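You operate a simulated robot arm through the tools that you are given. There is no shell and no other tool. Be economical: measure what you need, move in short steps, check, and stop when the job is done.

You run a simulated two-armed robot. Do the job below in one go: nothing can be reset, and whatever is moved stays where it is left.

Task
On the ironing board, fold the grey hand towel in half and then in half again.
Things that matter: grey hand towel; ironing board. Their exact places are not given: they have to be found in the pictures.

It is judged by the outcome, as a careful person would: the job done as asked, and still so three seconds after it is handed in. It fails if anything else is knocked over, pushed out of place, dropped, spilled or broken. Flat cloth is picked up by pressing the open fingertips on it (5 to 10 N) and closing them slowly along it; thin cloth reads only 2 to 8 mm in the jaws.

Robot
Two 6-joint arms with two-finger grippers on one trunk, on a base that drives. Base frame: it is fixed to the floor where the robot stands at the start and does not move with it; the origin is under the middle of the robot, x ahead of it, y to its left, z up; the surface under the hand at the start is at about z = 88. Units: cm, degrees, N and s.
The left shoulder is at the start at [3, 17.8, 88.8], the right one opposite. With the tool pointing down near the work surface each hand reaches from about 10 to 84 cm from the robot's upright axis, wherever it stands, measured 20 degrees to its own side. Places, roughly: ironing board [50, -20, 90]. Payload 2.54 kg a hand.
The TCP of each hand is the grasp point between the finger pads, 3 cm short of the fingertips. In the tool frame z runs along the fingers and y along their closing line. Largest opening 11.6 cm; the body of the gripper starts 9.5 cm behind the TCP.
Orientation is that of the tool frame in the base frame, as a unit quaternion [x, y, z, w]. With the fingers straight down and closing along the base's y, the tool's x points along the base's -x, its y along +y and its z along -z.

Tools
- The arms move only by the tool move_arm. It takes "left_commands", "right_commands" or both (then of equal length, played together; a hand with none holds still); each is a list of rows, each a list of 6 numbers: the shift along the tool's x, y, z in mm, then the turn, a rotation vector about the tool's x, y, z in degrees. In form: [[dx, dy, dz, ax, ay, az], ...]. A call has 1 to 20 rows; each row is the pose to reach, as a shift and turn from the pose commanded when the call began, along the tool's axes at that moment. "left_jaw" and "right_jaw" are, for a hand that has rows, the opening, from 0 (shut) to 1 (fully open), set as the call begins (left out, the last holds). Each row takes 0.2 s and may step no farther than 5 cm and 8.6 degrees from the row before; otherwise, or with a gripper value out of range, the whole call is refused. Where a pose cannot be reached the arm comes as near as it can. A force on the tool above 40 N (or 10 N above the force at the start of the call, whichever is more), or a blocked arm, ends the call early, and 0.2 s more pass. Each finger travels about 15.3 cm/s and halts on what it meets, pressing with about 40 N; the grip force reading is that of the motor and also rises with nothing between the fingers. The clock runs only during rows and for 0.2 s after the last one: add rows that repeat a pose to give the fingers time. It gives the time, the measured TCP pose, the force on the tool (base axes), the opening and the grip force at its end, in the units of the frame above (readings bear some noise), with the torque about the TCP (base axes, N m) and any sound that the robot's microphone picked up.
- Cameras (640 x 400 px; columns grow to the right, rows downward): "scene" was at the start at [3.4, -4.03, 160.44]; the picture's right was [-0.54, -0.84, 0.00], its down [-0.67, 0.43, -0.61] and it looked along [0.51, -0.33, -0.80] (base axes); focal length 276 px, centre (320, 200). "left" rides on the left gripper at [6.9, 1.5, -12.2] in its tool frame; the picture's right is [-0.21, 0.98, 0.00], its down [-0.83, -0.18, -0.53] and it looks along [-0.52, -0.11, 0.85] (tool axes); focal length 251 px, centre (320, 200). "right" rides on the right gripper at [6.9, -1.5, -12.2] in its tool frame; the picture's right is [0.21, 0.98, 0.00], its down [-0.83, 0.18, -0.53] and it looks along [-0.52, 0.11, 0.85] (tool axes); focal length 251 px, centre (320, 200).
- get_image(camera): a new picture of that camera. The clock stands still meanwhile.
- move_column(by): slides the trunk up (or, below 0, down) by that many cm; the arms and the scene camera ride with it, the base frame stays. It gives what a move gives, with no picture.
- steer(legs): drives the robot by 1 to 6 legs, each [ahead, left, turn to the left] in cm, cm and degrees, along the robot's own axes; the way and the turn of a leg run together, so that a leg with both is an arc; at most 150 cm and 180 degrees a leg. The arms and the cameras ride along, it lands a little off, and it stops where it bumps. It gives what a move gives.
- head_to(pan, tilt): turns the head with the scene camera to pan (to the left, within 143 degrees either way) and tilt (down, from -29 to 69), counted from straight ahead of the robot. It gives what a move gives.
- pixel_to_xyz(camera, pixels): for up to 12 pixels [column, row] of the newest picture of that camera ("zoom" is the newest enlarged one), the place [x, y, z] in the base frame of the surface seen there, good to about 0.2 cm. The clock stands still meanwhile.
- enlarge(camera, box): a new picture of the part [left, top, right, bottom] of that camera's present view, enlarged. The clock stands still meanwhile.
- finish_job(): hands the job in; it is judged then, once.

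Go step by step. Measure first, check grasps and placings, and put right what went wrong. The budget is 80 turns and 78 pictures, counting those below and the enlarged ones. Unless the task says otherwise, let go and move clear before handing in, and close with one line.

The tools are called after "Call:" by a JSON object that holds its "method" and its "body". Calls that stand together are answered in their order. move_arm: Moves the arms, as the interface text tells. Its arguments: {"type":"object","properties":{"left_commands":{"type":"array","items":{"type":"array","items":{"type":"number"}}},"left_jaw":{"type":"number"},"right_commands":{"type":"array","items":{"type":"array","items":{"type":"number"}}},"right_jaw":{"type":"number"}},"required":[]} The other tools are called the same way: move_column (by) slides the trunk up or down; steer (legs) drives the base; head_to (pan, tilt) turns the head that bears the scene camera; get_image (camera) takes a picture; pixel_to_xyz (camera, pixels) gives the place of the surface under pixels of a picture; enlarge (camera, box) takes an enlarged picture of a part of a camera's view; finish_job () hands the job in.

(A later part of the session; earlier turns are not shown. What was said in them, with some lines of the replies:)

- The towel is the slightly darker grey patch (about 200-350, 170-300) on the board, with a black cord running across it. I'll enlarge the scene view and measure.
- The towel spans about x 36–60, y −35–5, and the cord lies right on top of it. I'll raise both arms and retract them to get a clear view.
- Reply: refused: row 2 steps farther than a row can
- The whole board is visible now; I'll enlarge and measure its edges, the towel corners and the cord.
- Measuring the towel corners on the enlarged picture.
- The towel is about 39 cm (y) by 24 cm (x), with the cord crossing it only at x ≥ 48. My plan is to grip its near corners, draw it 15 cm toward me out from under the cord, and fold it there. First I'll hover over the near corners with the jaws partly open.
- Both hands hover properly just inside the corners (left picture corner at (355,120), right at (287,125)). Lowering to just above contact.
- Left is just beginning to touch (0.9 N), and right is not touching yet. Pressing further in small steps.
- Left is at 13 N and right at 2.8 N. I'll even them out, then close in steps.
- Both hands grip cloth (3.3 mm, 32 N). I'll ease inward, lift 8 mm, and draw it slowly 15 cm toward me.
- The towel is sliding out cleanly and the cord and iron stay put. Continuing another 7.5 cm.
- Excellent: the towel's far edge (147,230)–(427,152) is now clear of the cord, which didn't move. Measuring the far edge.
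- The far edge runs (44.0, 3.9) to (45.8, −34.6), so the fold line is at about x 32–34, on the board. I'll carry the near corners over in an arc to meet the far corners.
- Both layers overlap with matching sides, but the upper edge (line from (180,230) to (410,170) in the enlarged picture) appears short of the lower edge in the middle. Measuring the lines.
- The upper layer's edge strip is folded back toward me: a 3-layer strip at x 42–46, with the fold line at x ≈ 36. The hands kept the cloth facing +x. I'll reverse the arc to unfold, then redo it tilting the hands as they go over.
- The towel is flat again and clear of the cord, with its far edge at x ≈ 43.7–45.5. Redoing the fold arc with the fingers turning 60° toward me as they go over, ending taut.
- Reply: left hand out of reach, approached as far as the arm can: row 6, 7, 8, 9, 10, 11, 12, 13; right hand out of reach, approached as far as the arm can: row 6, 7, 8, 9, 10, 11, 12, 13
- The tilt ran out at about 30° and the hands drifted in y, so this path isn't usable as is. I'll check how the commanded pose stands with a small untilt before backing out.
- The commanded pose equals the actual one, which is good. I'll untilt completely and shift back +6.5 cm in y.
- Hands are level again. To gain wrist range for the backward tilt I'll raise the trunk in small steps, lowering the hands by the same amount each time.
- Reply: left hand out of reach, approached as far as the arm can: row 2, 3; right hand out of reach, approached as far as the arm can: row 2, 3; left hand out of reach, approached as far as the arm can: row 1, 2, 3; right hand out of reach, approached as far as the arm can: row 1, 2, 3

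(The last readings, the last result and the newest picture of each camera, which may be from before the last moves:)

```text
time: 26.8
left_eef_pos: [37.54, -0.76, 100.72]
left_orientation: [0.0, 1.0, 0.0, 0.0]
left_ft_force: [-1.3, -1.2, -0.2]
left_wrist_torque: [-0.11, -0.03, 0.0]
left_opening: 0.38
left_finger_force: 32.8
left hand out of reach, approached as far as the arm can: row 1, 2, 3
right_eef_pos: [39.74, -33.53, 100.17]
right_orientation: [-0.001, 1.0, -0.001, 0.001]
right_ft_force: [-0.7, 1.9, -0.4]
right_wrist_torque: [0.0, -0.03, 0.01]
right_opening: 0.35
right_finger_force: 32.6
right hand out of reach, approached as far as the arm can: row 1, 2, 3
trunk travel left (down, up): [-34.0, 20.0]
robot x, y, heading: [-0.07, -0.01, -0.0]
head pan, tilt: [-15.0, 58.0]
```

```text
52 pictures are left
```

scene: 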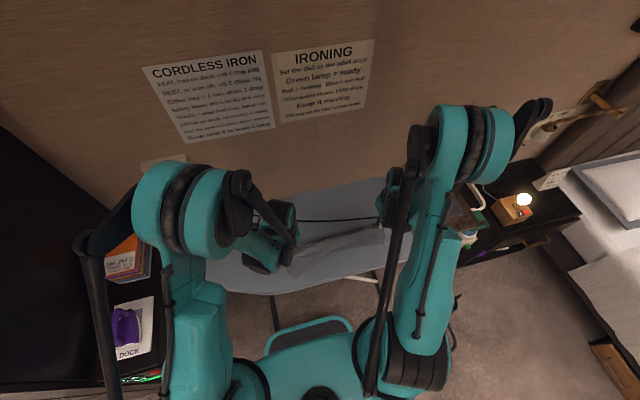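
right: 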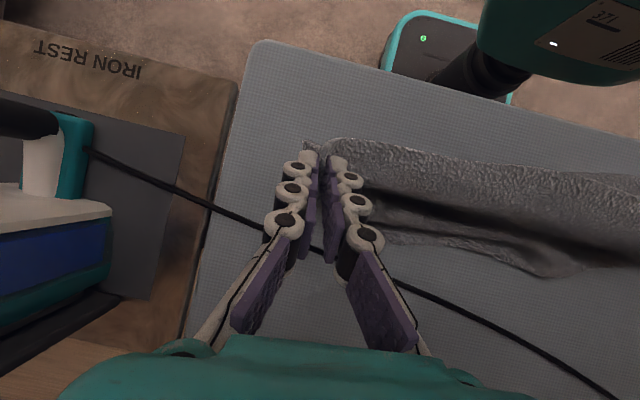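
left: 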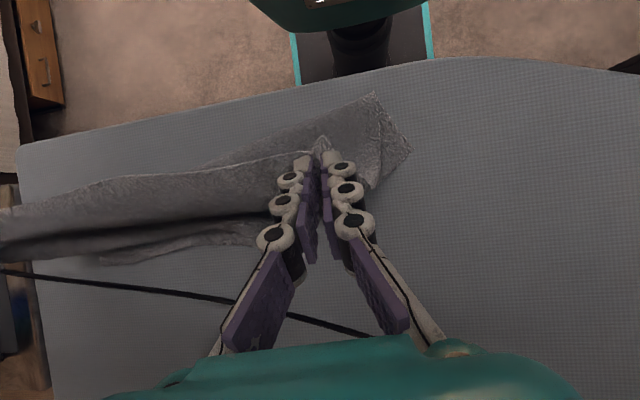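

Raising the trunk makes reach worse, since the arms fold up too tightly. I'll bring the trunk back down the same way.

Call:
{"method": "move_column", "body": {"by": -6}}

Call:
{"method": "move_arm", "body": {"left_commands": [[0, 0, -30, 0, 0, 0], [0, 0, -60, 0, 0, 0], [0, 0, -60, 0, 0, 0]], "right_commands": [[0, 0, -30, 0, 0, 0], [0, 0, -60, 0, 0, 0], [0, 0, -60, 0, 0, 0]]}}

Call:
{"method": "move_column", "body": {"by": -6}}

Call:
{"method": "move_arm", "body": {"left_commands": [[0, 0, -30, 0, 0, 0], [0, 0, -60, 0, 0, 0], [0, 0, -60, 0, 0, 0]], "right_commands": [[0, 0, -30, 0, 0, 0], [0, 0, -60, 0, 0, 0], [0, 0, -60, 0, 0, 0]]}}

Call:
{"method": "move_column", "body": {"by": -6}}

Call:
{"method": "move_arm", "body": {"left_commands": [[0, 0, -30, 0, 0, 0], [0, 0, -60, 0, 0, 0], [0, 0, -60, 0, 0, 0]], "right_commands": [[0, 0, -30, 0, 0, 0], [0, 0, -60, 0, 0, 0], [0, 0, -60, 0, 0, 0]]}}

Call:
{"method": "move_column", "body": {"by": -6}}

Call:
{"method": "enlarge", "body": {"camera": "scene", "box": [200, 120, 480, 295]}}

```text
time: 27.8
left_eef_pos: [37.66, -0.67, 94.68]
left_orientation: [0.0, 1.0, 0.0, -0.001]
left_ft_force: [-0.6, -1.3, -0.5]
left_wrist_torque: [-0.05, -0.01, -0.02]
left_opening: 0.36
left_finger_force: 32.0
right_eef_pos: [39.75, -33.7, 94.19]
right_orientation: [-0.001, 1.0, -0.001, 0.001]
right_ft_force: [-0.8, 1.4, 0.5]
right_wrist_torque: [0.02, 0.02, -0.02]
right_opening: 0.38
right_finger_force: 32.7
trunk travel left (down, up): [-28.0, 26.0]
robot x, y, heading: [-0.05, -0.19, -0.2]
head pan, tilt: [-15.0, 58.0]
```

```text
time: 28.6
left_eef_pos: [37.76, -0.83, 100.82]
left_orientation: [0.0, 1.0, 0.0, -0.001]
left_ft_force: [0.9, -0.9, -0.5]
left_wrist_torque: [-0.08, 0.02, 0.02]
left_opening: 0.34
left_finger_force: 32.1
right_eef_pos: [39.78, -33.52, 100.03]
right_orientation: [-0.002, 1.0, 0.0, 0.0]
right_ft_force: [0.9, 1.4, -1.7]
right_wrist_torque: [0.02, 0.02, 0.02]
right_opening: 0.35
right_finger_force: 32.4
trunk travel left (down, up): [-28.0, 26.0]
robot x, y, heading: [-0.3, 0.37, -0.1]
head pan, tilt: [-15.0, 58.0]
```

```text
time: 29.6
left_eef_pos: [37.65, -0.73, 94.81]
left_orientation: [0.0, 1.0, 0.0, -0.002]
left_ft_force: [-0.5, -1.6, 0.6]
left_wrist_torque: [-0.07, 0.02, 0.02]
left_opening: 0.38
left_finger_force: 32.4
right_eef_pos: [39.76, -33.64, 94.13]
right_orientation: [-0.001, 1.0, 0.0, 0.0]
right_ft_force: [-0.1, 1.8, -0.2]
right_wrist_torque: [0.0, 0.01, 0.01]
right_opening: 0.38
right_finger_force: 32.9
trunk travel left (down, up): [-22.0, 32.0]
robot x, y, heading: [0.1, 0.02, -0.1]
head pan, tilt: [-15.0, 58.0]
```

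```text
time: 30.4
left_eef_pos: [37.99, -0.78, 100.79]
left_orientation: [0.0, 1.0, 0.0, -0.002]
left_ft_force: [0.1, -0.8, -0.8]
left_wrist_torque: [-0.1, -0.04, 0.02]
left_opening: 0.37
left_finger_force: 32.3
right_eef_pos: [39.93, -33.57, 99.96]
right_orientation: [-0.002, 1.0, 0.0, -0.001]
right_ft_force: [0.3, 1.2, 0.5]
right_wrist_torque: [0.04, 0.05, 0.02]
right_opening: 0.38
right_finger_force: 32.7
trunk travel left (down, up): [-22.0, 32.0]
robot x, y, heading: [-0.48, 0.34, -0.2]
head pan, tilt: [-15.0, 58.0]
```

```text
time: 31.4
left_eef_pos: [37.83, -0.69, 94.91]
left_orientation: [-0.001, 1.0, -0.001, -0.002]
left_ft_force: [-0.7, -1.0, 0.7]
left_wrist_torque: [-0.12, -0.01, -0.01]
left_opening: 0.33
left_finger_force: 32.5
right_eef_pos: [39.95, -33.62, 93.93]
right_orientation: [0.0, 1.0, -0.001, 0.0]
right_ft_force: [0.3, 0.9, 0.5]
right_wrist_torque: [0.03, 0.01, 0.01]
right_opening: 0.37
right_finger_force: 32.3
trunk travel left (down, up): [-16.0, 38.0]
robot x, y, heading: [-0.01, 0.14, -0.1]
head pan, tilt: [-15.0, 58.0]
```

```text
time: 32.2
left_eef_pos: [37.92, -0.63, 100.84]
left_orientation: [0.001, 1.0, 0.0, -0.001]
left_ft_force: [0.4, -1.2, -0.6]
left_wrist_torque: [-0.1, 0.01, 0.0]
left_opening: 0.34
left_finger_force: 32.7
right_eef_pos: [39.96, -33.65, 99.81]
right_orientation: [-0.001, 1.0, 0.0, 0.0]
right_ft_force: [-0.1, 2.3, -0.1]
right_wrist_torque: [0.07, 0.0, -0.01]
right_opening: 0.34
right_finger_force: 32.2
trunk travel left (down, up): [-16.0, 38.0]
robot x, y, heading: [0.17, 0.07, 0.1]
head pan, tilt: [-15.0, 58.0]
```

```text
time: 33.2
left_eef_pos: [37.79, -0.67, 94.97]
left_orientation: [0.0, 1.0, 0.0, -0.002]
left_ft_force: [-0.3, -2.7, 0.4]
left_wrist_torque: [-0.12, -0.04, 0.04]
left_opening: 0.36
left_finger_force: 33.7
right_eef_pos: [39.95, -33.63, 93.74]
right_orientation: [-0.001, 1.0, -0.001, 0.0]
right_ft_force: [-0.3, 2.3, -0.2]
right_wrist_torque: [0.05, -0.04, -0.01]
right_opening: 0.36
right_finger_force: 33.4
trunk travel left (down, up): [-10.0, 44.0]
robot x, y, heading: [-0.22, 0.36, -0.1]
head pan, tilt: [-15.0, 58.0]
```

```text
2.29 times, centred on (340, 208) of scene
```

zoom: 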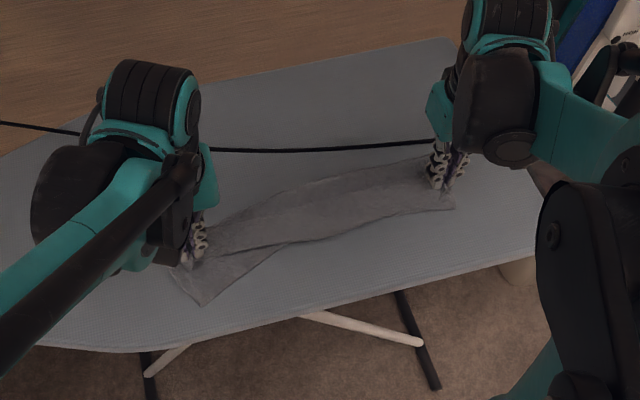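

Trunk is back. The cloth is a bit rumpled, so I'll take the hands back to the start, pulling the towel flat again, and look.

Call:
{"method": "move_arm", "body": {"left_commands": [[15, 7, -30, 0, 0, 0], [40, 14, -55, 0, 0, 0], [70, 20, -70, 0, 0, 0], [100, 20, -65, 0, 0, 0], [125, 20, -45, 0, 0, 0], [145, 20, -15, 0, 0, 0], [160, 20, 15, 0, 0, 0], [168, 20, 24, 0, 0, 0], [178, 20, 24, 0, 0, 0], [178, 20, 24, 0, 0, 0]], "right_commands": [[15, 5, -35, 0, 0, 0], [40, 10, -62, 0, 0, 0], [68, 16, -78, 0, 0, 0], [96, 16, -75, 0, 0, 0], [122, 16, -55, 0, 0, 0], [142, 16, -25, 0, 0, 0], [156, 16, 2, 0, 0, 0], [163, 16, 12, 0, 0, 0], [173, 16, 12, 0, 0, 0], [173, 16, 12, 0, 0, 0]]}}

Call:
{"method": "enlarge", "body": {"camera": "scene", "box": [200, 120, 480, 295]}}

```text
time: 35.4
left_eef_pos: [19.97, 1.27, 92.44]
left_orientation: [0.0, 1.0, 0.0, -0.001]
left_ft_force: [0.0, -4.0, -0.3]
left_wrist_torque: [-0.17, -0.01, 0.02]
left_opening: 0.34
left_finger_force: 32.6
right_eef_pos: [22.62, -32.03, 92.59]
right_orientation: [-0.001, 1.0, 0.0, 0.0]
right_ft_force: [0.4, 3.5, -0.6]
right_wrist_torque: [0.13, 0.03, 0.0]
right_opening: 0.34
right_finger_force: 32.7
trunk travel left (down, up): [-10.0, 44.0]
robot x, y, heading: [0.1, 0.07, -0.0]
head pan, tilt: [-15.0, 58.0]
```

```text
2.29 times, centred on (340, 208) of scene
```

zoom: 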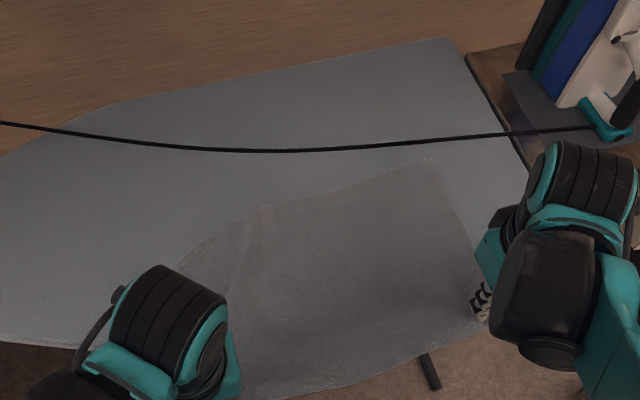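

The far-left corner has skewed. Better idea: lift the towel fully so it hangs straight. Then I'll lower it moving away from me to lay the bottom half, and bring the hands back toward me to lay the top half, which suits the grip direction without any tilt.

Call:
{"method": "move_arm", "body": {"left_commands": [[-10, 0, -20, 0, 0, 0], [-25, 0, -40, 0, 0, 0], [-45, 0, -60, 0, 0, 0], [-65, 0, -80, 0, 0, 0], [-85, 0, -100, 0, 0, 0], [-105, 0, -120, 0, 0, 0], [-115, 0, -140, 0, 0, 0], [-115, 0, -160, 0, 0, 0], [-115, 0, -180, 0, 0, 0], [-115, 0, -200, 0, 0, 0], [-115, 0, -220, 0, 0, 0], [-115, 0, -240, 0, 0, 0], [-115, 0, -245, 0, 0, 0], [-115, 0, -245, 0, 0, 0], [-115, 0, -245, 0, 0, 0]], "right_commands": [[-10, 0, -20, 0, 0, 0], [-20, 0, -40, 0, 0, 0], [-35, 0, -60, 0, 0, 0], [-50, 0, -80, 0, 0, 0], [-65, 0, -100, 0, 0, 0], [-79, 0, -120, 0, 0, 0], [-89, 0, -140, 0, 0, 0], [-89, 0, -160, 0, 0, 0], [-89, 0, -180, 0, 0, 0], [-89, 0, -200, 0, 0, 0], [-89, 0, -220, 0, 0, 0], [-89, 0, -240, 0, 0, 0], [-89, 0, -245, 0, 0, 0], [-89, 0, -245, 0, 0, 0], [-89, 0, -245, 0, 0, 0]]}}

Call:
{"method": "enlarge", "body": {"camera": "scene", "box": [200, 120, 480, 295]}}

Call:
{"method": "get_image", "body": {"camera": "left"}}

```text
time: 38.6
left_eef_pos: [31.42, 1.26, 116.98]
left_orientation: [0.001, 1.0, 0.0, -0.002]
left_ft_force: [0.0, -3.1, -1.0]
left_wrist_torque: [-0.17, 0.0, 0.01]
left_opening: 0.38
left_finger_force: 33.3
right_eef_pos: [31.58, -31.81, 117.08]
right_orientation: [-0.001, 1.0, -0.001, 0.0]
right_ft_force: [-0.2, 2.9, 0.0]
right_wrist_torque: [0.08, 0.03, -0.02]
right_opening: 0.37
right_finger_force: 32.6
trunk travel left (down, up): [-10.0, 44.0]
robot x, y, heading: [-0.09, -0.15, -0.2]
head pan, tilt: [-15.0, 58.0]
```

```text
2.29 times, centred on (340, 208) of scene
```

zoom: 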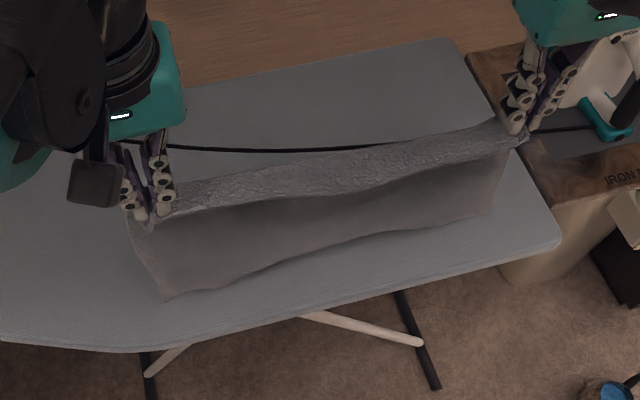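

```text
48 pictures are left
```

left: 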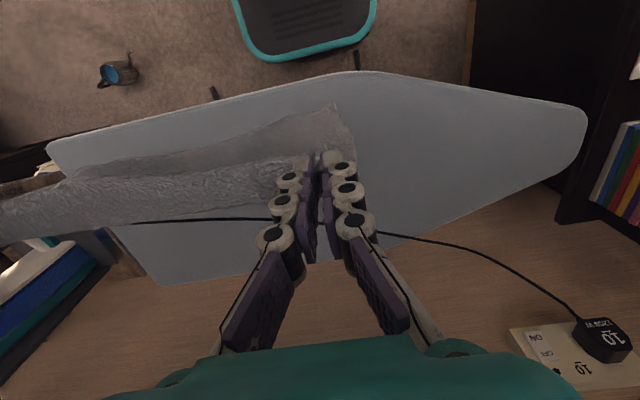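

The towel hangs straight between the hands. Measuring the bottom edge.

Call:
{"method": "pixel_to_xyz", "body": {"camera": "zoom", "pixels": [[168, 295], [488, 212], [250, 280], [350, 240], [420, 225], [300, 232], [300, 200], [200, 250]]}}

```text
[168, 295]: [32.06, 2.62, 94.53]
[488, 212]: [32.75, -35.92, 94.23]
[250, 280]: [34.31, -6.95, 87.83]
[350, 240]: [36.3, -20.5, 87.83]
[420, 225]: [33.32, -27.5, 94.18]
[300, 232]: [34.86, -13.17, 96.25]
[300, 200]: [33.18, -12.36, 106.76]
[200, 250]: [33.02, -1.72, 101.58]
```

The bottom edge is at z ≈ 93.5, x ≈ 32.5. Lowering 5 cm to touch, then moving +x 11.5 cm while descending equally to lay the lower half.

Call:
{"method": "move_arm", "body": {"left_commands": [[0, 0, 15, 0, 0, 0], [0, 0, 30, 0, 0, 0], [0, 0, 42, 0, 0, 0], [-2, 0, 52, 0, 0, 0], [-12, 0, 62, 0, 0, 0], [-22, 0, 72, 0, 0, 0], [-32, 0, 82, 0, 0, 0], [-42, 0, 92, 0, 0, 0], [-52, 0, 102, 0, 0, 0], [-62, 0, 112, 0, 0, 0], [-72, 0, 122, 0, 0, 0], [-82, 0, 132, 0, 0, 0], [-92, 0, 142, 0, 0, 0], [-102, 0, 152, 0, 0, 0], [-112, 0, 160, 0, 0, 0], [-122, 0, 165, 0, 0, 0], [-122, 0, 165, 0, 0, 0]], "right_commands": [[0, 0, 15, 0, 0, 0], [0, 0, 30, 0, 0, 0], [0, 0, 42, 0, 0, 0], [-2, 0, 52, 0, 0, 0], [-12, 0, 62, 0, 0, 0], [-22, 0, 72, 0, 0, 0], [-32, 0, 82, 0, 0, 0], [-42, 0, 92, 0, 0, 0], [-52, 0, 102, 0, 0, 0], [-62, 0, 112, 0, 0, 0], [-72, 0, 122, 0, 0, 0], [-82, 0, 132, 0, 0, 0], [-92, 0, 142, 0, 0, 0], [-102, 0, 152, 0, 0, 0], [-112, 0, 160, 0, 0, 0], [-122, 0, 165, 0, 0, 0], [-122, 0, 165, 0, 0, 0]]}}

Call:
{"method": "enlarge", "body": {"camera": "scene", "box": [200, 120, 480, 295]}}

Call:
{"method": "get_image", "body": {"camera": "right"}}

```text
time: 42.2
left_eef_pos: [43.75, 1.43, 100.42]
left_orientation: [0.0, 1.0, 0.0, -0.002]
left_ft_force: [0.1, -3.9, 0.4]
left_wrist_torque: [-0.15, 0.01, -0.01]
left_opening: 0.35
left_finger_force: 32.7
right_eef_pos: [43.64, -31.99, 100.5]
right_orientation: [-0.001, 1.0, -0.001, 0.0]
right_ft_force: [-0.3, 3.9, 0.2]
right_wrist_torque: [0.16, -0.02, -0.02]
right_opening: 0.36
right_finger_force: 32.1
trunk travel left (down, up): [-10.0, 44.0]
robot x, y, heading: [0.33, -0.14, -0.0]
head pan, tilt: [-15.0, 58.0]
```

```text
2.29 times, centred on (340, 208) of scene
```

zoom: 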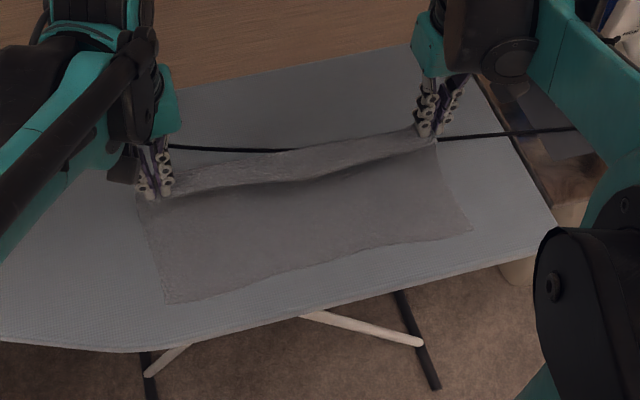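

```text
46 pictures are left
```

right: 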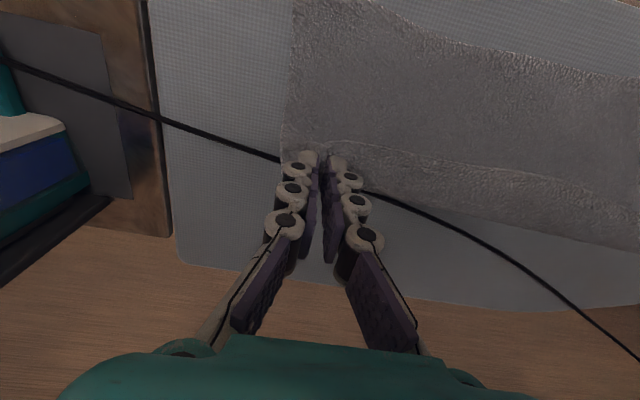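

The lower half lies flat and square. Measuring the near edge before laying back the top half.

Call:
{"method": "pixel_to_xyz", "body": {"camera": "zoom", "pixels": [[173, 301], [469, 229], [320, 259], [250, 280], [320, 205], [400, 180], [220, 230]]}}

```text
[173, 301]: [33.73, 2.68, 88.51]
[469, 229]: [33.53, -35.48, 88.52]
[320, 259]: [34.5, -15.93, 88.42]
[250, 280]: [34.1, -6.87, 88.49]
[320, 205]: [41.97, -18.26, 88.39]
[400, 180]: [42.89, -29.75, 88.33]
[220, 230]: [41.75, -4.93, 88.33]
```

The near edge sits at x ≈ 33.5 with corners at y 2.7 and −35.5. I'll advance 1.5 cm more to put the fold at about x 45, then bring the hands back to lay the top half onto the near edge, shifting 1 cm in −y to align.

Call:
{"method": "move_arm", "body": {"left_commands": [[-8, 0, 8, 0, 0, 0], [-15, 0, 14, 0, 0, 0], [-12, -1, 16, 0, 0, 0], [-3, -3, 20, 0, 0, 0], [8, -4, 25, 0, 0, 0], [20, -5, 31, 0, 0, 0], [32, -6, 38, 0, 0, 0], [44, -7, 46, 0, 0, 0], [56, -8, 54, 0, 0, 0], [68, -9, 63, 0, 0, 0], [78, -10, 71, 0, 0, 0], [86, -10, 77, 0, 0, 0], [90, -10, 79, 0, 0, 0], [90, -10, 79, 0, 0, 0]], "right_commands": [[-8, 0, 8, 0, 0, 0], [-15, 0, 14, 0, 0, 0], [-12, -1, 16, 0, 0, 0], [-3, -3, 20, 0, 0, 0], [8, -4, 25, 0, 0, 0], [20, -5, 31, 0, 0, 0], [32, -6, 38, 0, 0, 0], [44, -7, 46, 0, 0, 0], [56, -8, 54, 0, 0, 0], [68, -9, 63, 0, 0, 0], [78, -10, 71, 0, 0, 0], [86, -10, 77, 0, 0, 0], [90, -10, 79, 0, 0, 0], [90, -10, 79, 0, 0, 0]]}}

Call:
{"method": "enlarge", "body": {"camera": "scene", "box": [200, 120, 480, 295]}}

Call:
{"method": "get_image", "body": {"camera": "right"}}

Call:
{"method": "get_image", "body": {"camera": "left"}}

```text
time: 45.2
left_eef_pos: [34.72, 0.42, 92.71]
left_orientation: [0.0, 1.0, 0.0, -0.001]
left_ft_force: [0.1, -3.3, -0.2]
left_wrist_torque: [-0.13, 0.01, 0.01]
left_opening: 0.4
left_finger_force: 32.4
right_eef_pos: [34.65, -33.05, 92.75]
right_orientation: [-0.001, 1.0, 0.0, 0.0]
right_ft_force: [-0.4, 4.3, 0.2]
right_wrist_torque: [0.14, 0.01, 0.0]
right_opening: 0.35
right_finger_force: 32.5
trunk travel left (down, up): [-10.0, 44.0]
robot x, y, heading: [0.14, 0.03, 0.0]
head pan, tilt: [-15.0, 58.0]
```

```text
2.29 times, centred on (340, 208) of scene
```

zoom: 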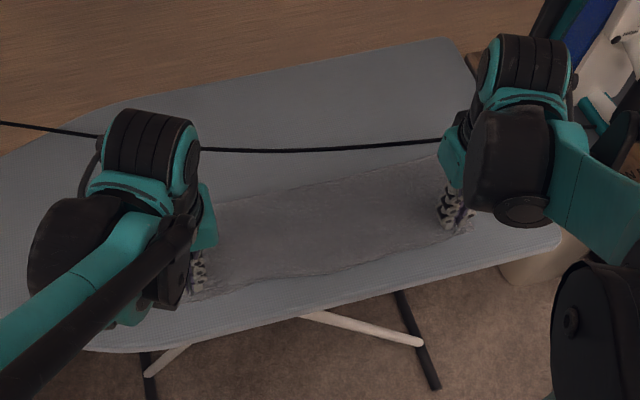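

```text
44 pictures are left
```

right: 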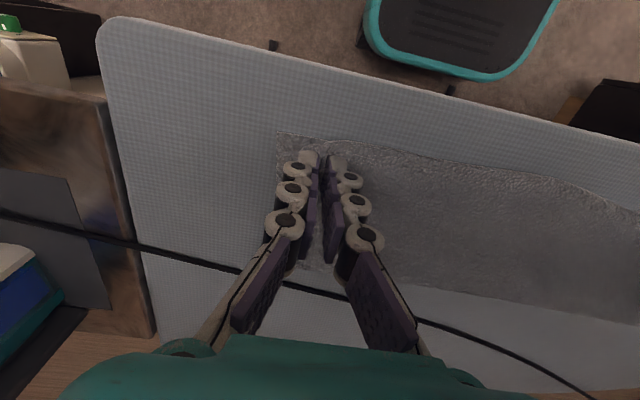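

```text
43 pictures are left
```

left: 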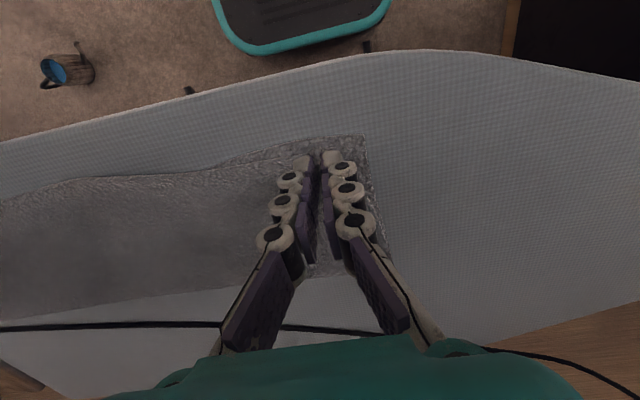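

The half-fold looks excellent: edges meet and the sides align. Lowering slightly, releasing gently and lifting straight up.

Call:
{"method": "move_arm", "body": {"left_commands": [[0, 0, 4, 0, 0, 0], [0, 0, 7, 0, 0, 0]], "right_commands": [[0, 0, 4, 0, 0, 0], [0, 0, 7, 0, 0, 0]]}}

Call:
{"method": "move_arm", "body": {"left_commands": [[0, 0, 0, 0, 0, 0], [0, 0, 0, 0, 0, 0], [0, 0, -5, 0, 0, 0], [0, 0, -15, 0, 0, 0], [0, 0, -35, 0, 0, 0], [0, 0, -75, 0, 0, 0], [0, 0, -115, 0, 0, 0]], "right_commands": [[0, 0, 0, 0, 0, 0], [0, 0, 0, 0, 0, 0], [0, 0, -5, 0, 0, 0], [0, 0, -15, 0, 0, 0], [0, 0, -35, 0, 0, 0], [0, 0, -75, 0, 0, 0], [0, 0, -115, 0, 0, 0]], "left_jaw": 0.16, "right_jaw": 0.16}}

Call:
{"method": "get_image", "body": {"camera": "right"}}

Call:
{"method": "get_image", "body": {"camera": "left"}}

Call:
{"method": "enlarge", "body": {"camera": "scene", "box": [200, 120, 480, 295]}}

```text
time: 45.8
left_eef_pos: [34.76, 0.35, 91.95]
left_orientation: [0.0, 1.0, 0.0, -0.001]
left_ft_force: [-1.0, -4.3, 1.0]
left_wrist_torque: [-0.16, -0.02, -0.01]
left_opening: 0.37
left_finger_force: 32.5
right_eef_pos: [34.67, -32.96, 91.97]
right_orientation: [0.0, 1.0, 0.0, 0.0]
right_ft_force: [0.7, 3.9, 0.7]
right_wrist_torque: [0.1, -0.01, 0.02]
right_opening: 0.35
right_finger_force: 32.7
trunk travel left (down, up): [-10.0, 44.0]
robot x, y, heading: [0.03, -0.17, 0.3]
head pan, tilt: [-15.0, 58.0]
```

```text
time: 47.4
left_eef_pos: [34.7, 0.52, 103.6]
left_orientation: [0.0, 1.0, 0.0, -0.002]
left_ft_force: [0.3, 0.0, 0.1]
left_wrist_torque: [0.0, 0.02, 0.02]
left_opening: 1.83
left_finger_force: 0.2
right_eef_pos: [34.66, -32.91, 103.58]
right_orientation: [-0.001, 1.0, -0.001, 0.001]
right_ft_force: [-0.1, 0.1, -0.1]
right_wrist_torque: [-0.02, -0.02, -0.02]
right_opening: 1.86
right_finger_force: 0.1
trunk travel left (down, up): [-10.0, 44.0]
robot x, y, heading: [0.01, -0.37, 0.3]
head pan, tilt: [-15.0, 58.0]
```

```text
42 pictures are left
```

right: 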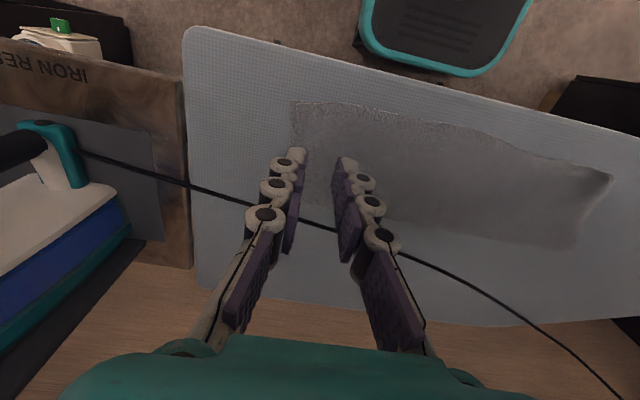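

```text
41 pictures are left
```

left: 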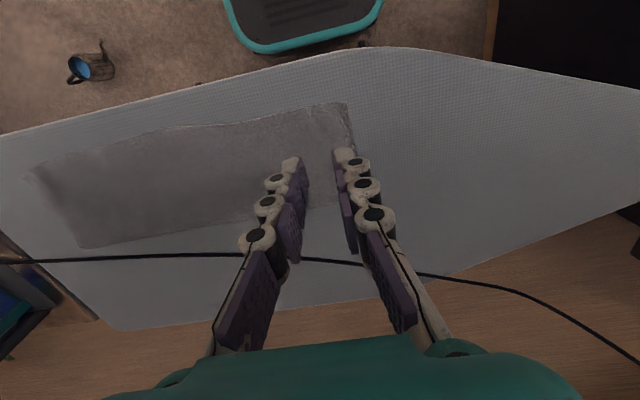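

```text
2.29 times, centred on (340, 208) of scene
```

zoom: 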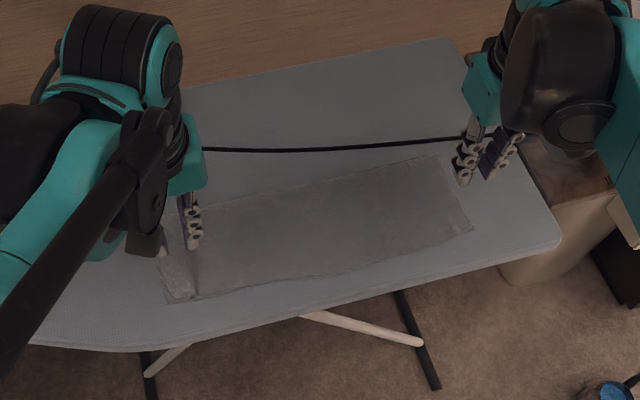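

The first half-fold is flat and neat. Next is the second fold: the left hand, yawed 90° so it closes along x, will take the right end over to the left. I'll retract the right arm first and bring the left one up with the yaw.

Call:
{"method": "pixel_to_xyz", "body": {"camera": "zoom", "pixels": [[437, 157], [472, 229], [170, 299], [320, 258], [320, 182], [225, 208], [440, 200], [165, 250]]}}

Call:
{"method": "move_arm", "body": {"left_commands": [[0, 0, -20, 0, 0, -7.5], [0, 0, -40, 0, 0, -15], [0, 0, -60, 0, 0, -22.5], [-5, 0, -80, 0, 0, -30], [-10, -10, -100, 0, 0, -37.5], [-16, -30, -120, 0, 0, -45], [-22, -50, -140, 0, 0, -52.5], [-28, -70, -145, 0, 0, -60], [-34, -90, -145, 0, 0, -67.5], [-40, -110, -145, 0, 0, -75], [-45, -130, -145, 0, 0, -82.5], [-48, -150, -145, 0, 0, -90], [-48, -150, -145, 0, 0, -90]], "right_commands": [[0, 0, -20, 0, 0, 0], [10, 0, -50, 0, 0, 0], [25, 0, -80, 0, 0, 0], [40, -10, -110, 0, 0, 0], [55, -25, -140, 0, 0, 0], [75, -40, -165, 0, 0, 0], [95, -55, -185, 0, 0, 0], [115, -70, -200, 0, 0, 0], [135, -85, -200, 0, 0, 0], [150, -100, -200, 0, 0, 0], [150, -100, -200, 0, 0, 0], [150, -100, -200, 0, 0, 0], [150, -100, -200, 0, 0, 0]], "left_jaw": 0.34}}

Call:
{"method": "get_image", "body": {"camera": "scene"}}

```text
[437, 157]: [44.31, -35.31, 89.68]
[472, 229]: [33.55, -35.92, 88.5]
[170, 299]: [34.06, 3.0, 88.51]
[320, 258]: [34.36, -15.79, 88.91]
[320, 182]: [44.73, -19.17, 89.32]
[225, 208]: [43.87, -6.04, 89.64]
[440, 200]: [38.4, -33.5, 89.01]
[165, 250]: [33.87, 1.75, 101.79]
```

```text
time: 49.9
left_eef_pos: [39.43, -13.08, 117.83]
left_orientation: [-0.668, 0.745, 0.001, 0.0]
left_ft_force: [-0.2, -0.3, 1.2]
left_wrist_torque: [0.01, -0.01, 0.03]
left_opening: 3.92
left_finger_force: 0.0
right_eef_pos: [22.82, -40.33, 123.46]
right_orientation: [-0.069, 0.998, -0.001, 0.0]
right_ft_force: [-0.6, 0.9, 0.7]
right_wrist_torque: [-0.02, -0.01, -0.01]
right_opening: 1.85
right_finger_force: 0.0
trunk travel left (down, up): [-10.0, 44.0]
robot x, y, heading: [0.08, -0.2, -0.0]
head pan, tilt: [-15.0, 58.0]
stopped in row 12 (right hand): the arm was blocked; the commanded pose is now the measured one
```

```text
39 pictures are left
```

scene: 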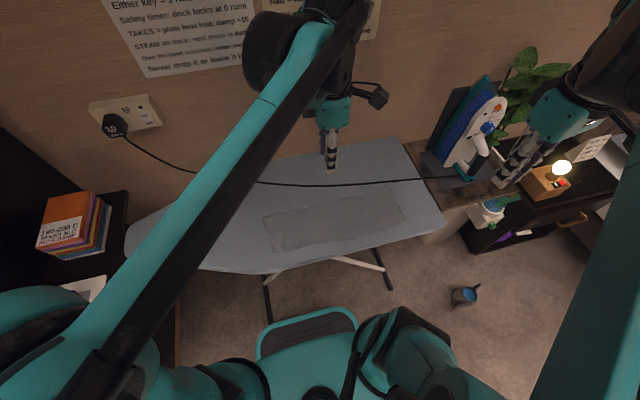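

The strip runs x 33.7–44.5, y −35.7 to 3, clean and flat. The right hand stopped at (23,−40,123), which is clear enough. I'll finish the yaw and bring the left hand over the right end, staying high until there.

Call:
{"method": "move_arm", "body": {"left_commands": [[20, -2, 15, 0, 0, -6.2], [50, -5, 30, 0, 0, -6.2], [85, -8, 50, 0, 0, -6.2], [120, -12, 75, 0, 0, -6.2], [155, -15, 105, 0, 0, -6.2], [180, -18, 140, 0, 0, -6.2], [200, -20, 175, 0, 0, -6.2], [210, -21, 205, 0, 0, -6.2], [210, -21, 228, 0, 0, -6.2], [210, -21, 228, 0, 0, -6.2]], "left_jaw": 0.34}}

Call:
{"method": "get_image", "body": {"camera": "left"}}

Call:
{"method": "get_image", "body": {"camera": "scene"}}

```text
time: 52.1
left_eef_pos: [39.03, -34.11, 95.0]
left_orientation: [0.708, -0.707, -0.001, 0.001]
left_ft_force: [-0.9, -0.3, 0.0]
left_wrist_torque: [-0.03, 0.0, 0.03]
left_opening: 3.93
left_finger_force: 0.1
right_eef_pos: [22.7, -40.44, 123.44]
right_orientation: [-0.067, 0.998, -0.001, 0.0]
right_ft_force: [0.1, -0.2, 0.5]
right_wrist_torque: [0.03, 0.0, -0.01]
right_opening: 1.84
right_finger_force: 0.1
trunk travel left (down, up): [-10.0, 44.0]
robot x, y, heading: [-0.19, 0.12, -0.1]
head pan, tilt: [-15.0, 58.0]
```

```text
38 pictures are left
```

left: 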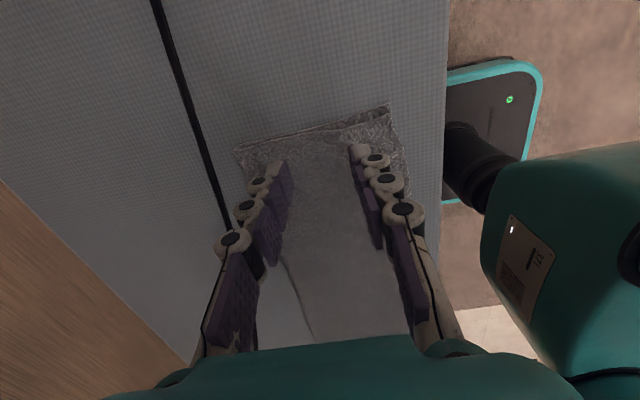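

```text
37 pictures are left
```

scene: 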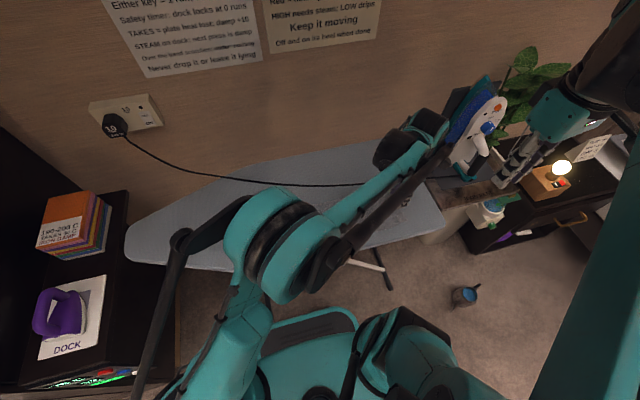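

The left hand is centred over the strip's right end (edge from (237,150) to (390,105)). Lowering to contact.

Call:
{"method": "move_arm", "body": {"left_commands": [[0, 0, 12, 0, 0, 0], [0, 0, 22, 0, 0, 0], [0, 0, 27, 0, 0, 0], [0, 0, 30, 0, 0, 0], [0, 0, 32, 0, 0, 0]]}}

Call:
{"method": "move_arm", "body": {"left_commands": [[0, 0, 1, 0, 0, 0], [0, 0, 2, 0, 0, 0]]}}

```text
time: 53.3
left_eef_pos: [39.12, -33.99, 91.83]
left_orientation: [0.708, -0.706, -0.001, 0.001]
left_ft_force: [0.7, -0.1, 1.1]
left_wrist_torque: [0.03, 0.0, -0.01]
left_opening: 3.94
left_finger_force: 0.0
right_eef_pos: [22.78, -40.45, 123.46]
right_orientation: [-0.067, 0.998, 0.0, 0.0]
right_ft_force: [0.2, 0.3, 0.1]
right_wrist_torque: [0.01, 0.04, 0.0]
right_opening: 1.85
right_finger_force: 0.1
trunk travel left (down, up): [-10.0, 44.0]
robot x, y, heading: [-0.3, -0.13, 0.1]
head pan, tilt: [-15.0, 58.0]
```

```text
time: 53.9
left_eef_pos: [39.06, -34.04, 91.72]
left_orientation: [-0.707, 0.707, 0.001, -0.001]
left_ft_force: [0.4, 1.6, 2.5]
left_wrist_torque: [0.03, -0.03, -0.01]
left_opening: 3.95
left_finger_force: 0.1
right_eef_pos: [22.61, -40.41, 123.51]
right_orientation: [-0.066, 0.998, -0.001, 0.0]
right_ft_force: [-0.6, -0.7, -0.3]
right_wrist_torque: [-0.05, -0.03, 0.0]
right_opening: 1.89
right_finger_force: 0.0
trunk travel left (down, up): [-10.0, 44.0]
robot x, y, heading: [-0.37, -0.04, 0.0]
head pan, tilt: [-15.0, 58.0]
```

Only 2.5 N so far. I'll press to about 10 N so both layers get caught.

Call:
{"method": "move_arm", "body": {"left_commands": [[0, 0, 1, 0, 0, 0], [0, 0, 2, 0, 0, 0], [0, 0, 3, 0, 0, 0]]}}

```text
time: 54.7
left_eef_pos: [39.04, -34.01, 91.45]
left_orientation: [0.707, -0.707, 0.0, 0.001]
left_ft_force: [0.1, -3.0, 19.7]
left_wrist_torque: [-0.11, -0.12, 0.01]
left_opening: 3.84
left_finger_force: 7.2
right_eef_pos: [22.75, -40.31, 123.48]
right_orientation: [-0.067, 0.998, -0.002, 0.001]
right_ft_force: [0.8, 0.0, -0.7]
right_wrist_torque: [-0.02, -0.04, 0.01]
right_opening: 1.88
right_finger_force: 0.1
trunk travel left (down, up): [-10.0, 44.0]
robot x, y, heading: [0.03, -0.01, 0.0]
head pan, tilt: [-15.0, 58.0]
```

19.7 N is a bit much, so I'll ease off 0.5 mm and close in slow steps.

Call:
{"method": "move_arm", "body": {"left_commands": [[0, 0, -0.5, 0, 0, 0]], "left_jaw": 0.28}}

Call:
{"method": "move_arm", "body": {"left_commands": [[0, 0, 0, 0, 0, 0]], "left_jaw": 0.22}}

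Call:
{"method": "move_arm", "body": {"left_commands": [[0, 0, 0, 0, 0, 0]], "left_jaw": 0.17}}

Call:
{"method": "move_arm", "body": {"left_commands": [[0, 0, 0, 0, 0, 0]], "left_jaw": 0.12}}

Call:
{"method": "move_arm", "body": {"left_commands": [[0, 0, 0, 0, 0, 0]], "left_jaw": 0.06}}

Call:
{"method": "move_arm", "body": {"left_commands": [[0, 0, 0, 0, 0, 0], [0, 0, 0, 0, 0, 0]], "left_jaw": 0}}

Call:
{"method": "get_image", "body": {"camera": "left"}}

```text
time: 55.1
left_eef_pos: [39.1, -34.01, 91.48]
left_orientation: [-0.707, 0.707, 0.001, -0.001]
left_ft_force: [0.3, -0.2, 10.5]
left_wrist_torque: [-0.05, 0.0, -0.04]
left_opening: 3.2
left_finger_force: 0.1
right_eef_pos: [22.75, -40.27, 123.37]
right_orientation: [-0.067, 0.998, -0.002, 0.001]
right_ft_force: [-0.8, 0.8, 0.5]
right_wrist_torque: [0.0, 0.01, 0.0]
right_opening: 1.86
right_finger_force: 0.0
trunk travel left (down, up): [-10.0, 44.0]
robot x, y, heading: [-0.36, 0.21, 0.1]
head pan, tilt: [-15.0, 58.0]
```

```text
time: 55.5
left_eef_pos: [38.99, -34.03, 91.4]
left_orientation: [-0.707, 0.707, 0.002, -0.001]
left_ft_force: [-0.4, 0.2, 11.5]
left_wrist_torque: [0.03, 0.03, 0.05]
left_opening: 2.21
left_finger_force: 0.1
right_eef_pos: [22.76, -40.43, 123.53]
right_orientation: [-0.067, 0.998, -0.001, 0.001]
right_ft_force: [-0.2, 0.1, 0.5]
right_wrist_torque: [-0.04, 0.01, -0.02]
right_opening: 1.88
right_finger_force: 0.0
trunk travel left (down, up): [-10.0, 44.0]
robot x, y, heading: [-0.17, -0.1, -0.1]
head pan, tilt: [-15.0, 58.0]
```

```text
time: 55.9
left_eef_pos: [39.14, -34.07, 91.39]
left_orientation: [-0.707, 0.707, 0.0, -0.001]
left_ft_force: [0.2, 1.5, 10.6]
left_wrist_torque: [0.02, 0.02, 0.02]
left_opening: 1.96
left_finger_force: 0.0
right_eef_pos: [22.78, -40.3, 123.5]
right_orientation: [-0.067, 0.998, -0.001, 0.001]
right_ft_force: [0.1, 0.6, -0.1]
right_wrist_torque: [-0.02, 0.01, -0.02]
right_opening: 1.87
right_finger_force: 0.1
trunk travel left (down, up): [-10.0, 44.0]
robot x, y, heading: [-0.15, -0.14, 0.0]
head pan, tilt: [-15.0, 58.0]
```

```text
time: 56.3
left_eef_pos: [39.06, -34.02, 91.46]
left_orientation: [0.707, -0.707, -0.001, 0.001]
left_ft_force: [0.1, 1.0, 11.1]
left_wrist_torque: [0.05, 0.0, 0.03]
left_opening: 1.48
left_finger_force: 0.7
right_eef_pos: [22.69, -40.24, 123.52]
right_orientation: [-0.067, 0.998, -0.001, 0.001]
right_ft_force: [-0.5, 0.2, 0.5]
right_wrist_torque: [-0.06, -0.02, 0.02]
right_opening: 1.85
right_finger_force: 0.1
trunk travel left (down, up): [-10.0, 44.0]
robot x, y, heading: [0.06, -0.02, 0.1]
head pan, tilt: [-15.0, 58.0]
```

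```text
time: 56.7
left_eef_pos: [39.02, -34.02, 91.5]
left_orientation: [-0.707, 0.708, 0.001, -0.001]
left_ft_force: [1.1, 1.4, 7.6]
left_wrist_torque: [0.01, -0.06, 0.01]
left_opening: 0.92
left_finger_force: 10.2
right_eef_pos: [22.66, -40.26, 123.43]
right_orientation: [-0.067, 0.998, -0.001, 0.001]
right_ft_force: [-0.6, 0.0, 0.0]
right_wrist_torque: [0.02, -0.04, -0.04]
right_opening: 1.89
right_finger_force: 0.0
trunk travel left (down, up): [-10.0, 44.0]
robot x, y, heading: [0.17, -0.02, 0.3]
head pan, tilt: [-15.0, 58.0]
```

```text
time: 57.3
left_eef_pos: [39.06, -33.96, 91.53]
left_orientation: [0.707, -0.707, -0.001, 0.001]
left_ft_force: [-0.9, 0.2, 6.8]
left_wrist_torque: [-0.03, 0.0, 0.05]
left_opening: 0.71
left_finger_force: 35.2
right_eef_pos: [22.74, -40.32, 123.48]
right_orientation: [-0.068, 0.998, -0.001, 0.001]
right_ft_force: [0.7, 0.5, 1.0]
right_wrist_torque: [-0.01, 0.04, 0.01]
right_opening: 1.87
right_finger_force: 0.0
trunk travel left (down, up): [-10.0, 44.0]
robot x, y, heading: [-0.22, -0.17, 0.1]
head pan, tilt: [-15.0, 58.0]
```

```text
36 pictures are left
```

left: 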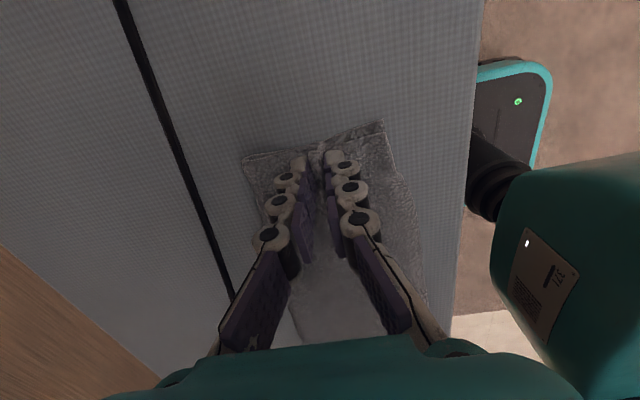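

The opening reads 7.1 mm, double the single-layer grip, so both layers are held. Carrying the end up to the top of the arc, tilting progressively.

Call:
{"method": "move_arm", "body": {"left_commands": [[-5, 0, -29.5, 0, 4, 0], [-15, 0, -58, 0, 8, 0], [-30, 0, -84, 0, 12, 0], [-50, 0, -108, 0, 16, 0], [-74, 0, -128, 0, 20, 0], [-101, 0, -144, 0, 24, 0], [-131, 0, -156, 0, 28, 0], [-163, 0, -163, 0, 32, 0], [-196, 0, -164, 0, 36, 0], [-196, 0, -164, 0, 36, 0]]}}

Call:
{"method": "enlarge", "body": {"camera": "scene", "box": [160, 90, 480, 290]}}

Call:
{"method": "get_image", "body": {"camera": "right"}}

```text
time: 59.5
left_eef_pos: [39.1, -14.43, 107.95]
left_orientation: [-0.672, 0.673, -0.218, -0.22]
left_ft_force: [0.0, 0.2, -0.2]
left_wrist_torque: [0.03, 0.01, 0.0]
left_opening: 0.7
left_finger_force: 35.0
right_eef_pos: [22.73, -40.49, 123.46]
right_orientation: [-0.068, 0.998, 0.0, 0.0]
right_ft_force: [0.4, -0.5, 0.5]
right_wrist_torque: [0.0, 0.03, 0.03]
right_opening: 1.85
right_finger_force: 0.1
trunk travel left (down, up): [-10.0, 44.0]
robot x, y, heading: [0.19, -0.1, 0.0]
head pan, tilt: [-15.0, 58.0]
```

```text
2.00 times, centred on (320, 190) of scene
```

zoom: 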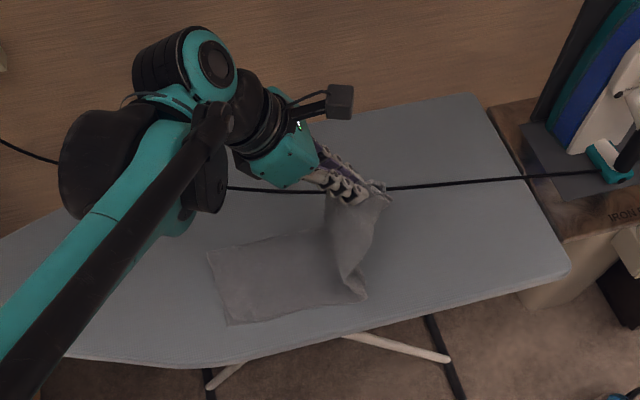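

```text
34 pictures are left
```

right: 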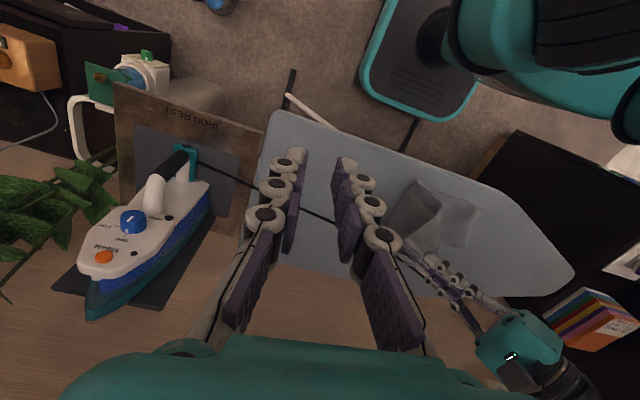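

The left half stayed put and the tilt is fully reachable. Continuing the second half of the arc, ending with 65° tilt at the left end.

Call:
{"method": "move_arm", "body": {"left_commands": [[-27.7, 0, -16.4, 0, 3.2, 0], [-58, 0, -27.3, 0, 6.4, 0], [-90.1, 0, -33.4, 0, 9.7, 0], [-122.2, 0, -34.4, 0, 12.9, 0], [-154.3, 0, -29.3, 0, 16.1, 0], [-184.3, 0, -20.3, 0, 19.3, 0], [-211, 0, -7.4, 0, 22.6, 0], [-230.3, 0, 5.7, 0, 25.8, 0], [-244.6, 0, 15.1, 0, 29, 0], [-244.6, 0, 15.1, 0, 29, 0]]}}

Call:
{"method": "enlarge", "body": {"camera": "scene", "box": [160, 90, 480, 290]}}

Call:
{"method": "get_image", "body": {"camera": "left"}}

Call:
{"method": "enlarge", "body": {"camera": "right", "box": [340, 130, 600, 290]}}

```text
time: 61.7
left_eef_pos: [39.13, 4.31, 92.25]
left_orientation: [0.597, -0.596, 0.379, 0.381]
left_ft_force: [1.7, -0.6, 2.3]
left_wrist_torque: [0.01, 0.02, 0.07]
left_opening: 0.71
left_finger_force: 35.1
right_eef_pos: [22.81, -40.34, 123.39]
right_orientation: [-0.068, 0.998, 0.0, 0.0]
right_ft_force: [0.3, -0.1, 0.5]
right_wrist_torque: [0.02, -0.02, -0.02]
right_opening: 1.87
right_finger_force: 0.0
trunk travel left (down, up): [-10.0, 44.0]
robot x, y, heading: [-0.09, -0.24, 0.2]
head pan, tilt: [-15.0, 58.0]
```

```text
2.00 times, centred on (320, 190) of scene
```

zoom: 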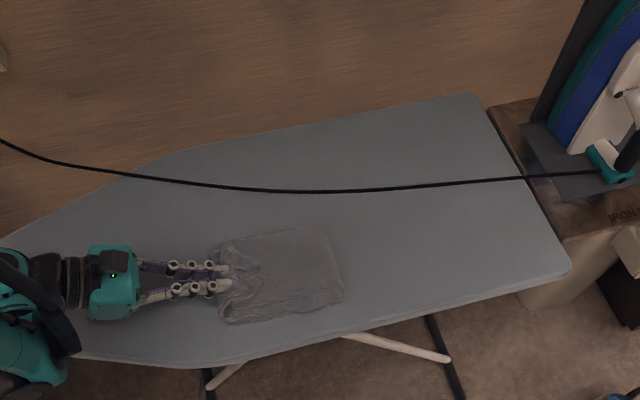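

```text
32 pictures are left
```

left: 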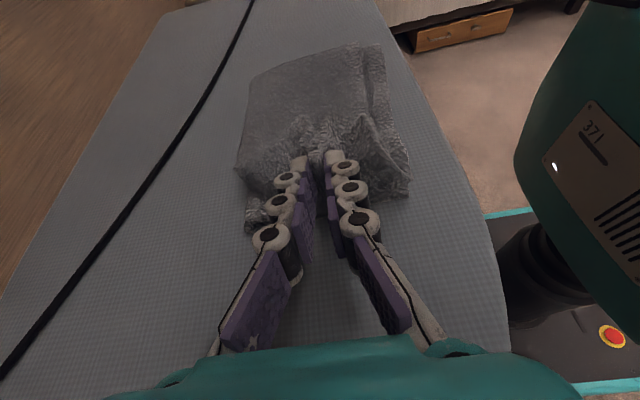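

```text
2.46 times, centred on (470, 210) of right
```

zoom: 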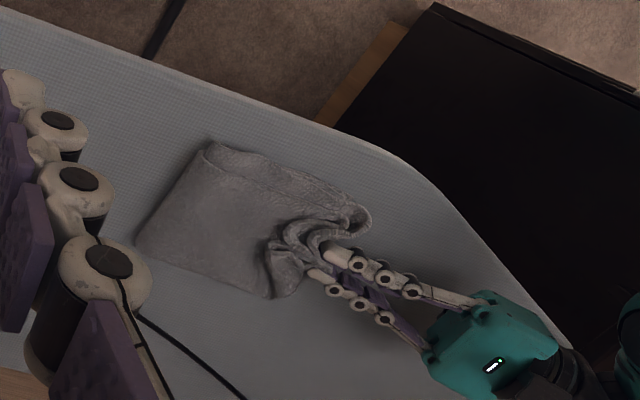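

The second fold is in place, with some bunching at the pinch. Releasing and backing out along the fingers.

Call:
{"method": "move_arm", "body": {"left_commands": [[0, 0, 0, 0, 0, 0], [0, 0, 0, 0, 0, 0], [0, 0, -8, 0, 0, 0], [0, 0, -20, 0, 0, 0], [0, 0, -40, 0, 0, 0], [10, 0, -70, 0, 0, 0], [20, 0, -110, 0, 0, 0], [30, 0, -150, 0, 0, 0]], "left_jaw": 0.16}}

Call:
{"method": "enlarge", "body": {"camera": "scene", "box": [220, 150, 380, 250]}}

Call:
{"method": "get_image", "body": {"camera": "left"}}

Call:
{"method": "enlarge", "body": {"camera": "right", "box": [340, 130, 600, 290]}}

```text
time: 63.5
left_eef_pos: [39.9, 15.33, 101.36]
left_orientation: [0.598, -0.596, 0.379, 0.379]
left_ft_force: [-1.0, -0.6, 0.2]
left_wrist_torque: [0.02, -0.01, -0.01]
left_opening: 1.85
left_finger_force: 0.1
left hand out of reach, approached as far as the arm can: row 8
right_eef_pos: [22.87, -40.33, 123.55]
right_orientation: [-0.069, 0.998, 0.0, 0.0]
right_ft_force: [0.8, -0.6, 0.6]
right_wrist_torque: [-0.01, 0.0, 0.01]
right_opening: 1.88
right_finger_force: 0.1
trunk travel left (down, up): [-10.0, 44.0]
robot x, y, heading: [-0.17, 0.19, -0.0]
head pan, tilt: [-15.0, 58.0]
```

```text
4.00 times, centred on (300, 200) of scene
```

zoom: 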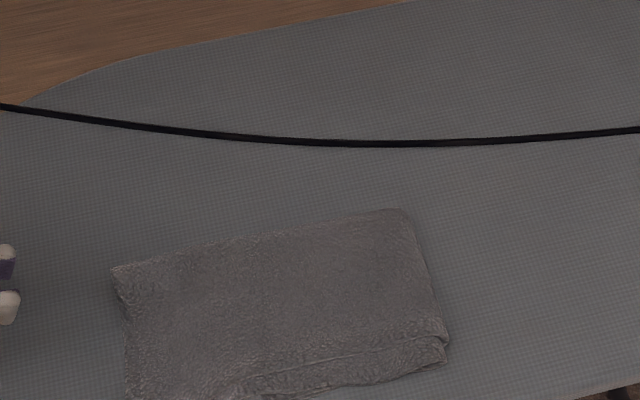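

```text
29 pictures are left
```

left: 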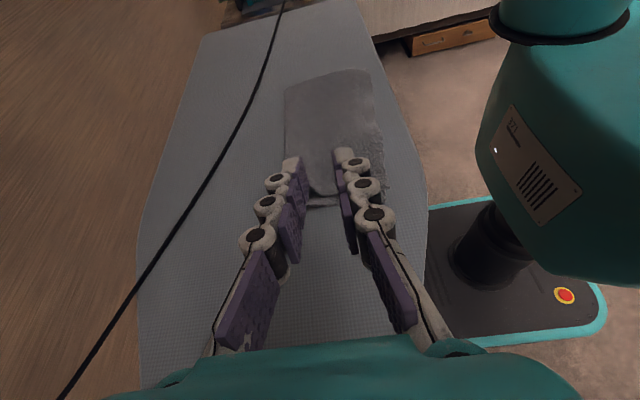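

```text
2.46 times, centred on (470, 210) of right
```

zoom: 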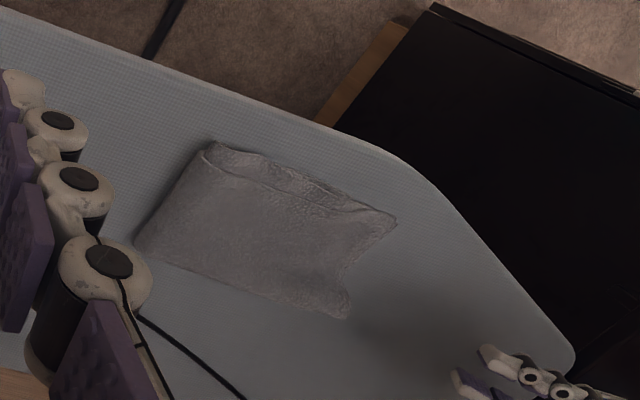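

The towel sprang flat into a neat packet. A closer check of its full outline.

Call:
{"method": "enlarge", "body": {"camera": "scene", "box": [232, 180, 360, 260]}}

Call:
{"method": "pixel_to_xyz", "body": {"camera": "scene", "pixels": [[249, 218], [320, 203], [330, 236], [254, 252], [290, 227], [252, 235], [300, 245], [325, 220]]}}

```text
5.00 times, centred on (296, 220) of scene
```

zoom: 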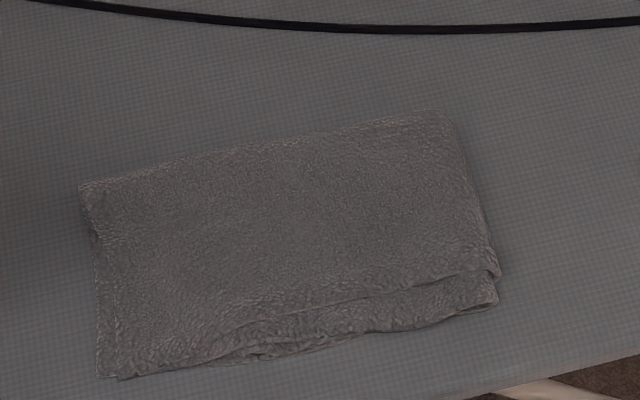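

```text
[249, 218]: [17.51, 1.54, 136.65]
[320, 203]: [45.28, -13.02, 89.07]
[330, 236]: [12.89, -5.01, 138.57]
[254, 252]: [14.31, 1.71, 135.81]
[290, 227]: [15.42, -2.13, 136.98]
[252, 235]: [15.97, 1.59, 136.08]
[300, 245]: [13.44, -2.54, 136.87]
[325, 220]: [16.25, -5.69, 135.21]
```

The grey towel is folded in half and in half again on the ironing board. Both hands are clear, and the cord, iron and other items look undisturbed. Handing in.

Call:
{"method": "finish_job", "body": {}}

```text
The job is handed in.
```

The grey hand towel is folded in half and then in half again, lying flat on the ironing board. At the near edge the upper layers sit about 1.5 cm (by eye) short of the lower ones. Nothing else looks moved or knocked over.
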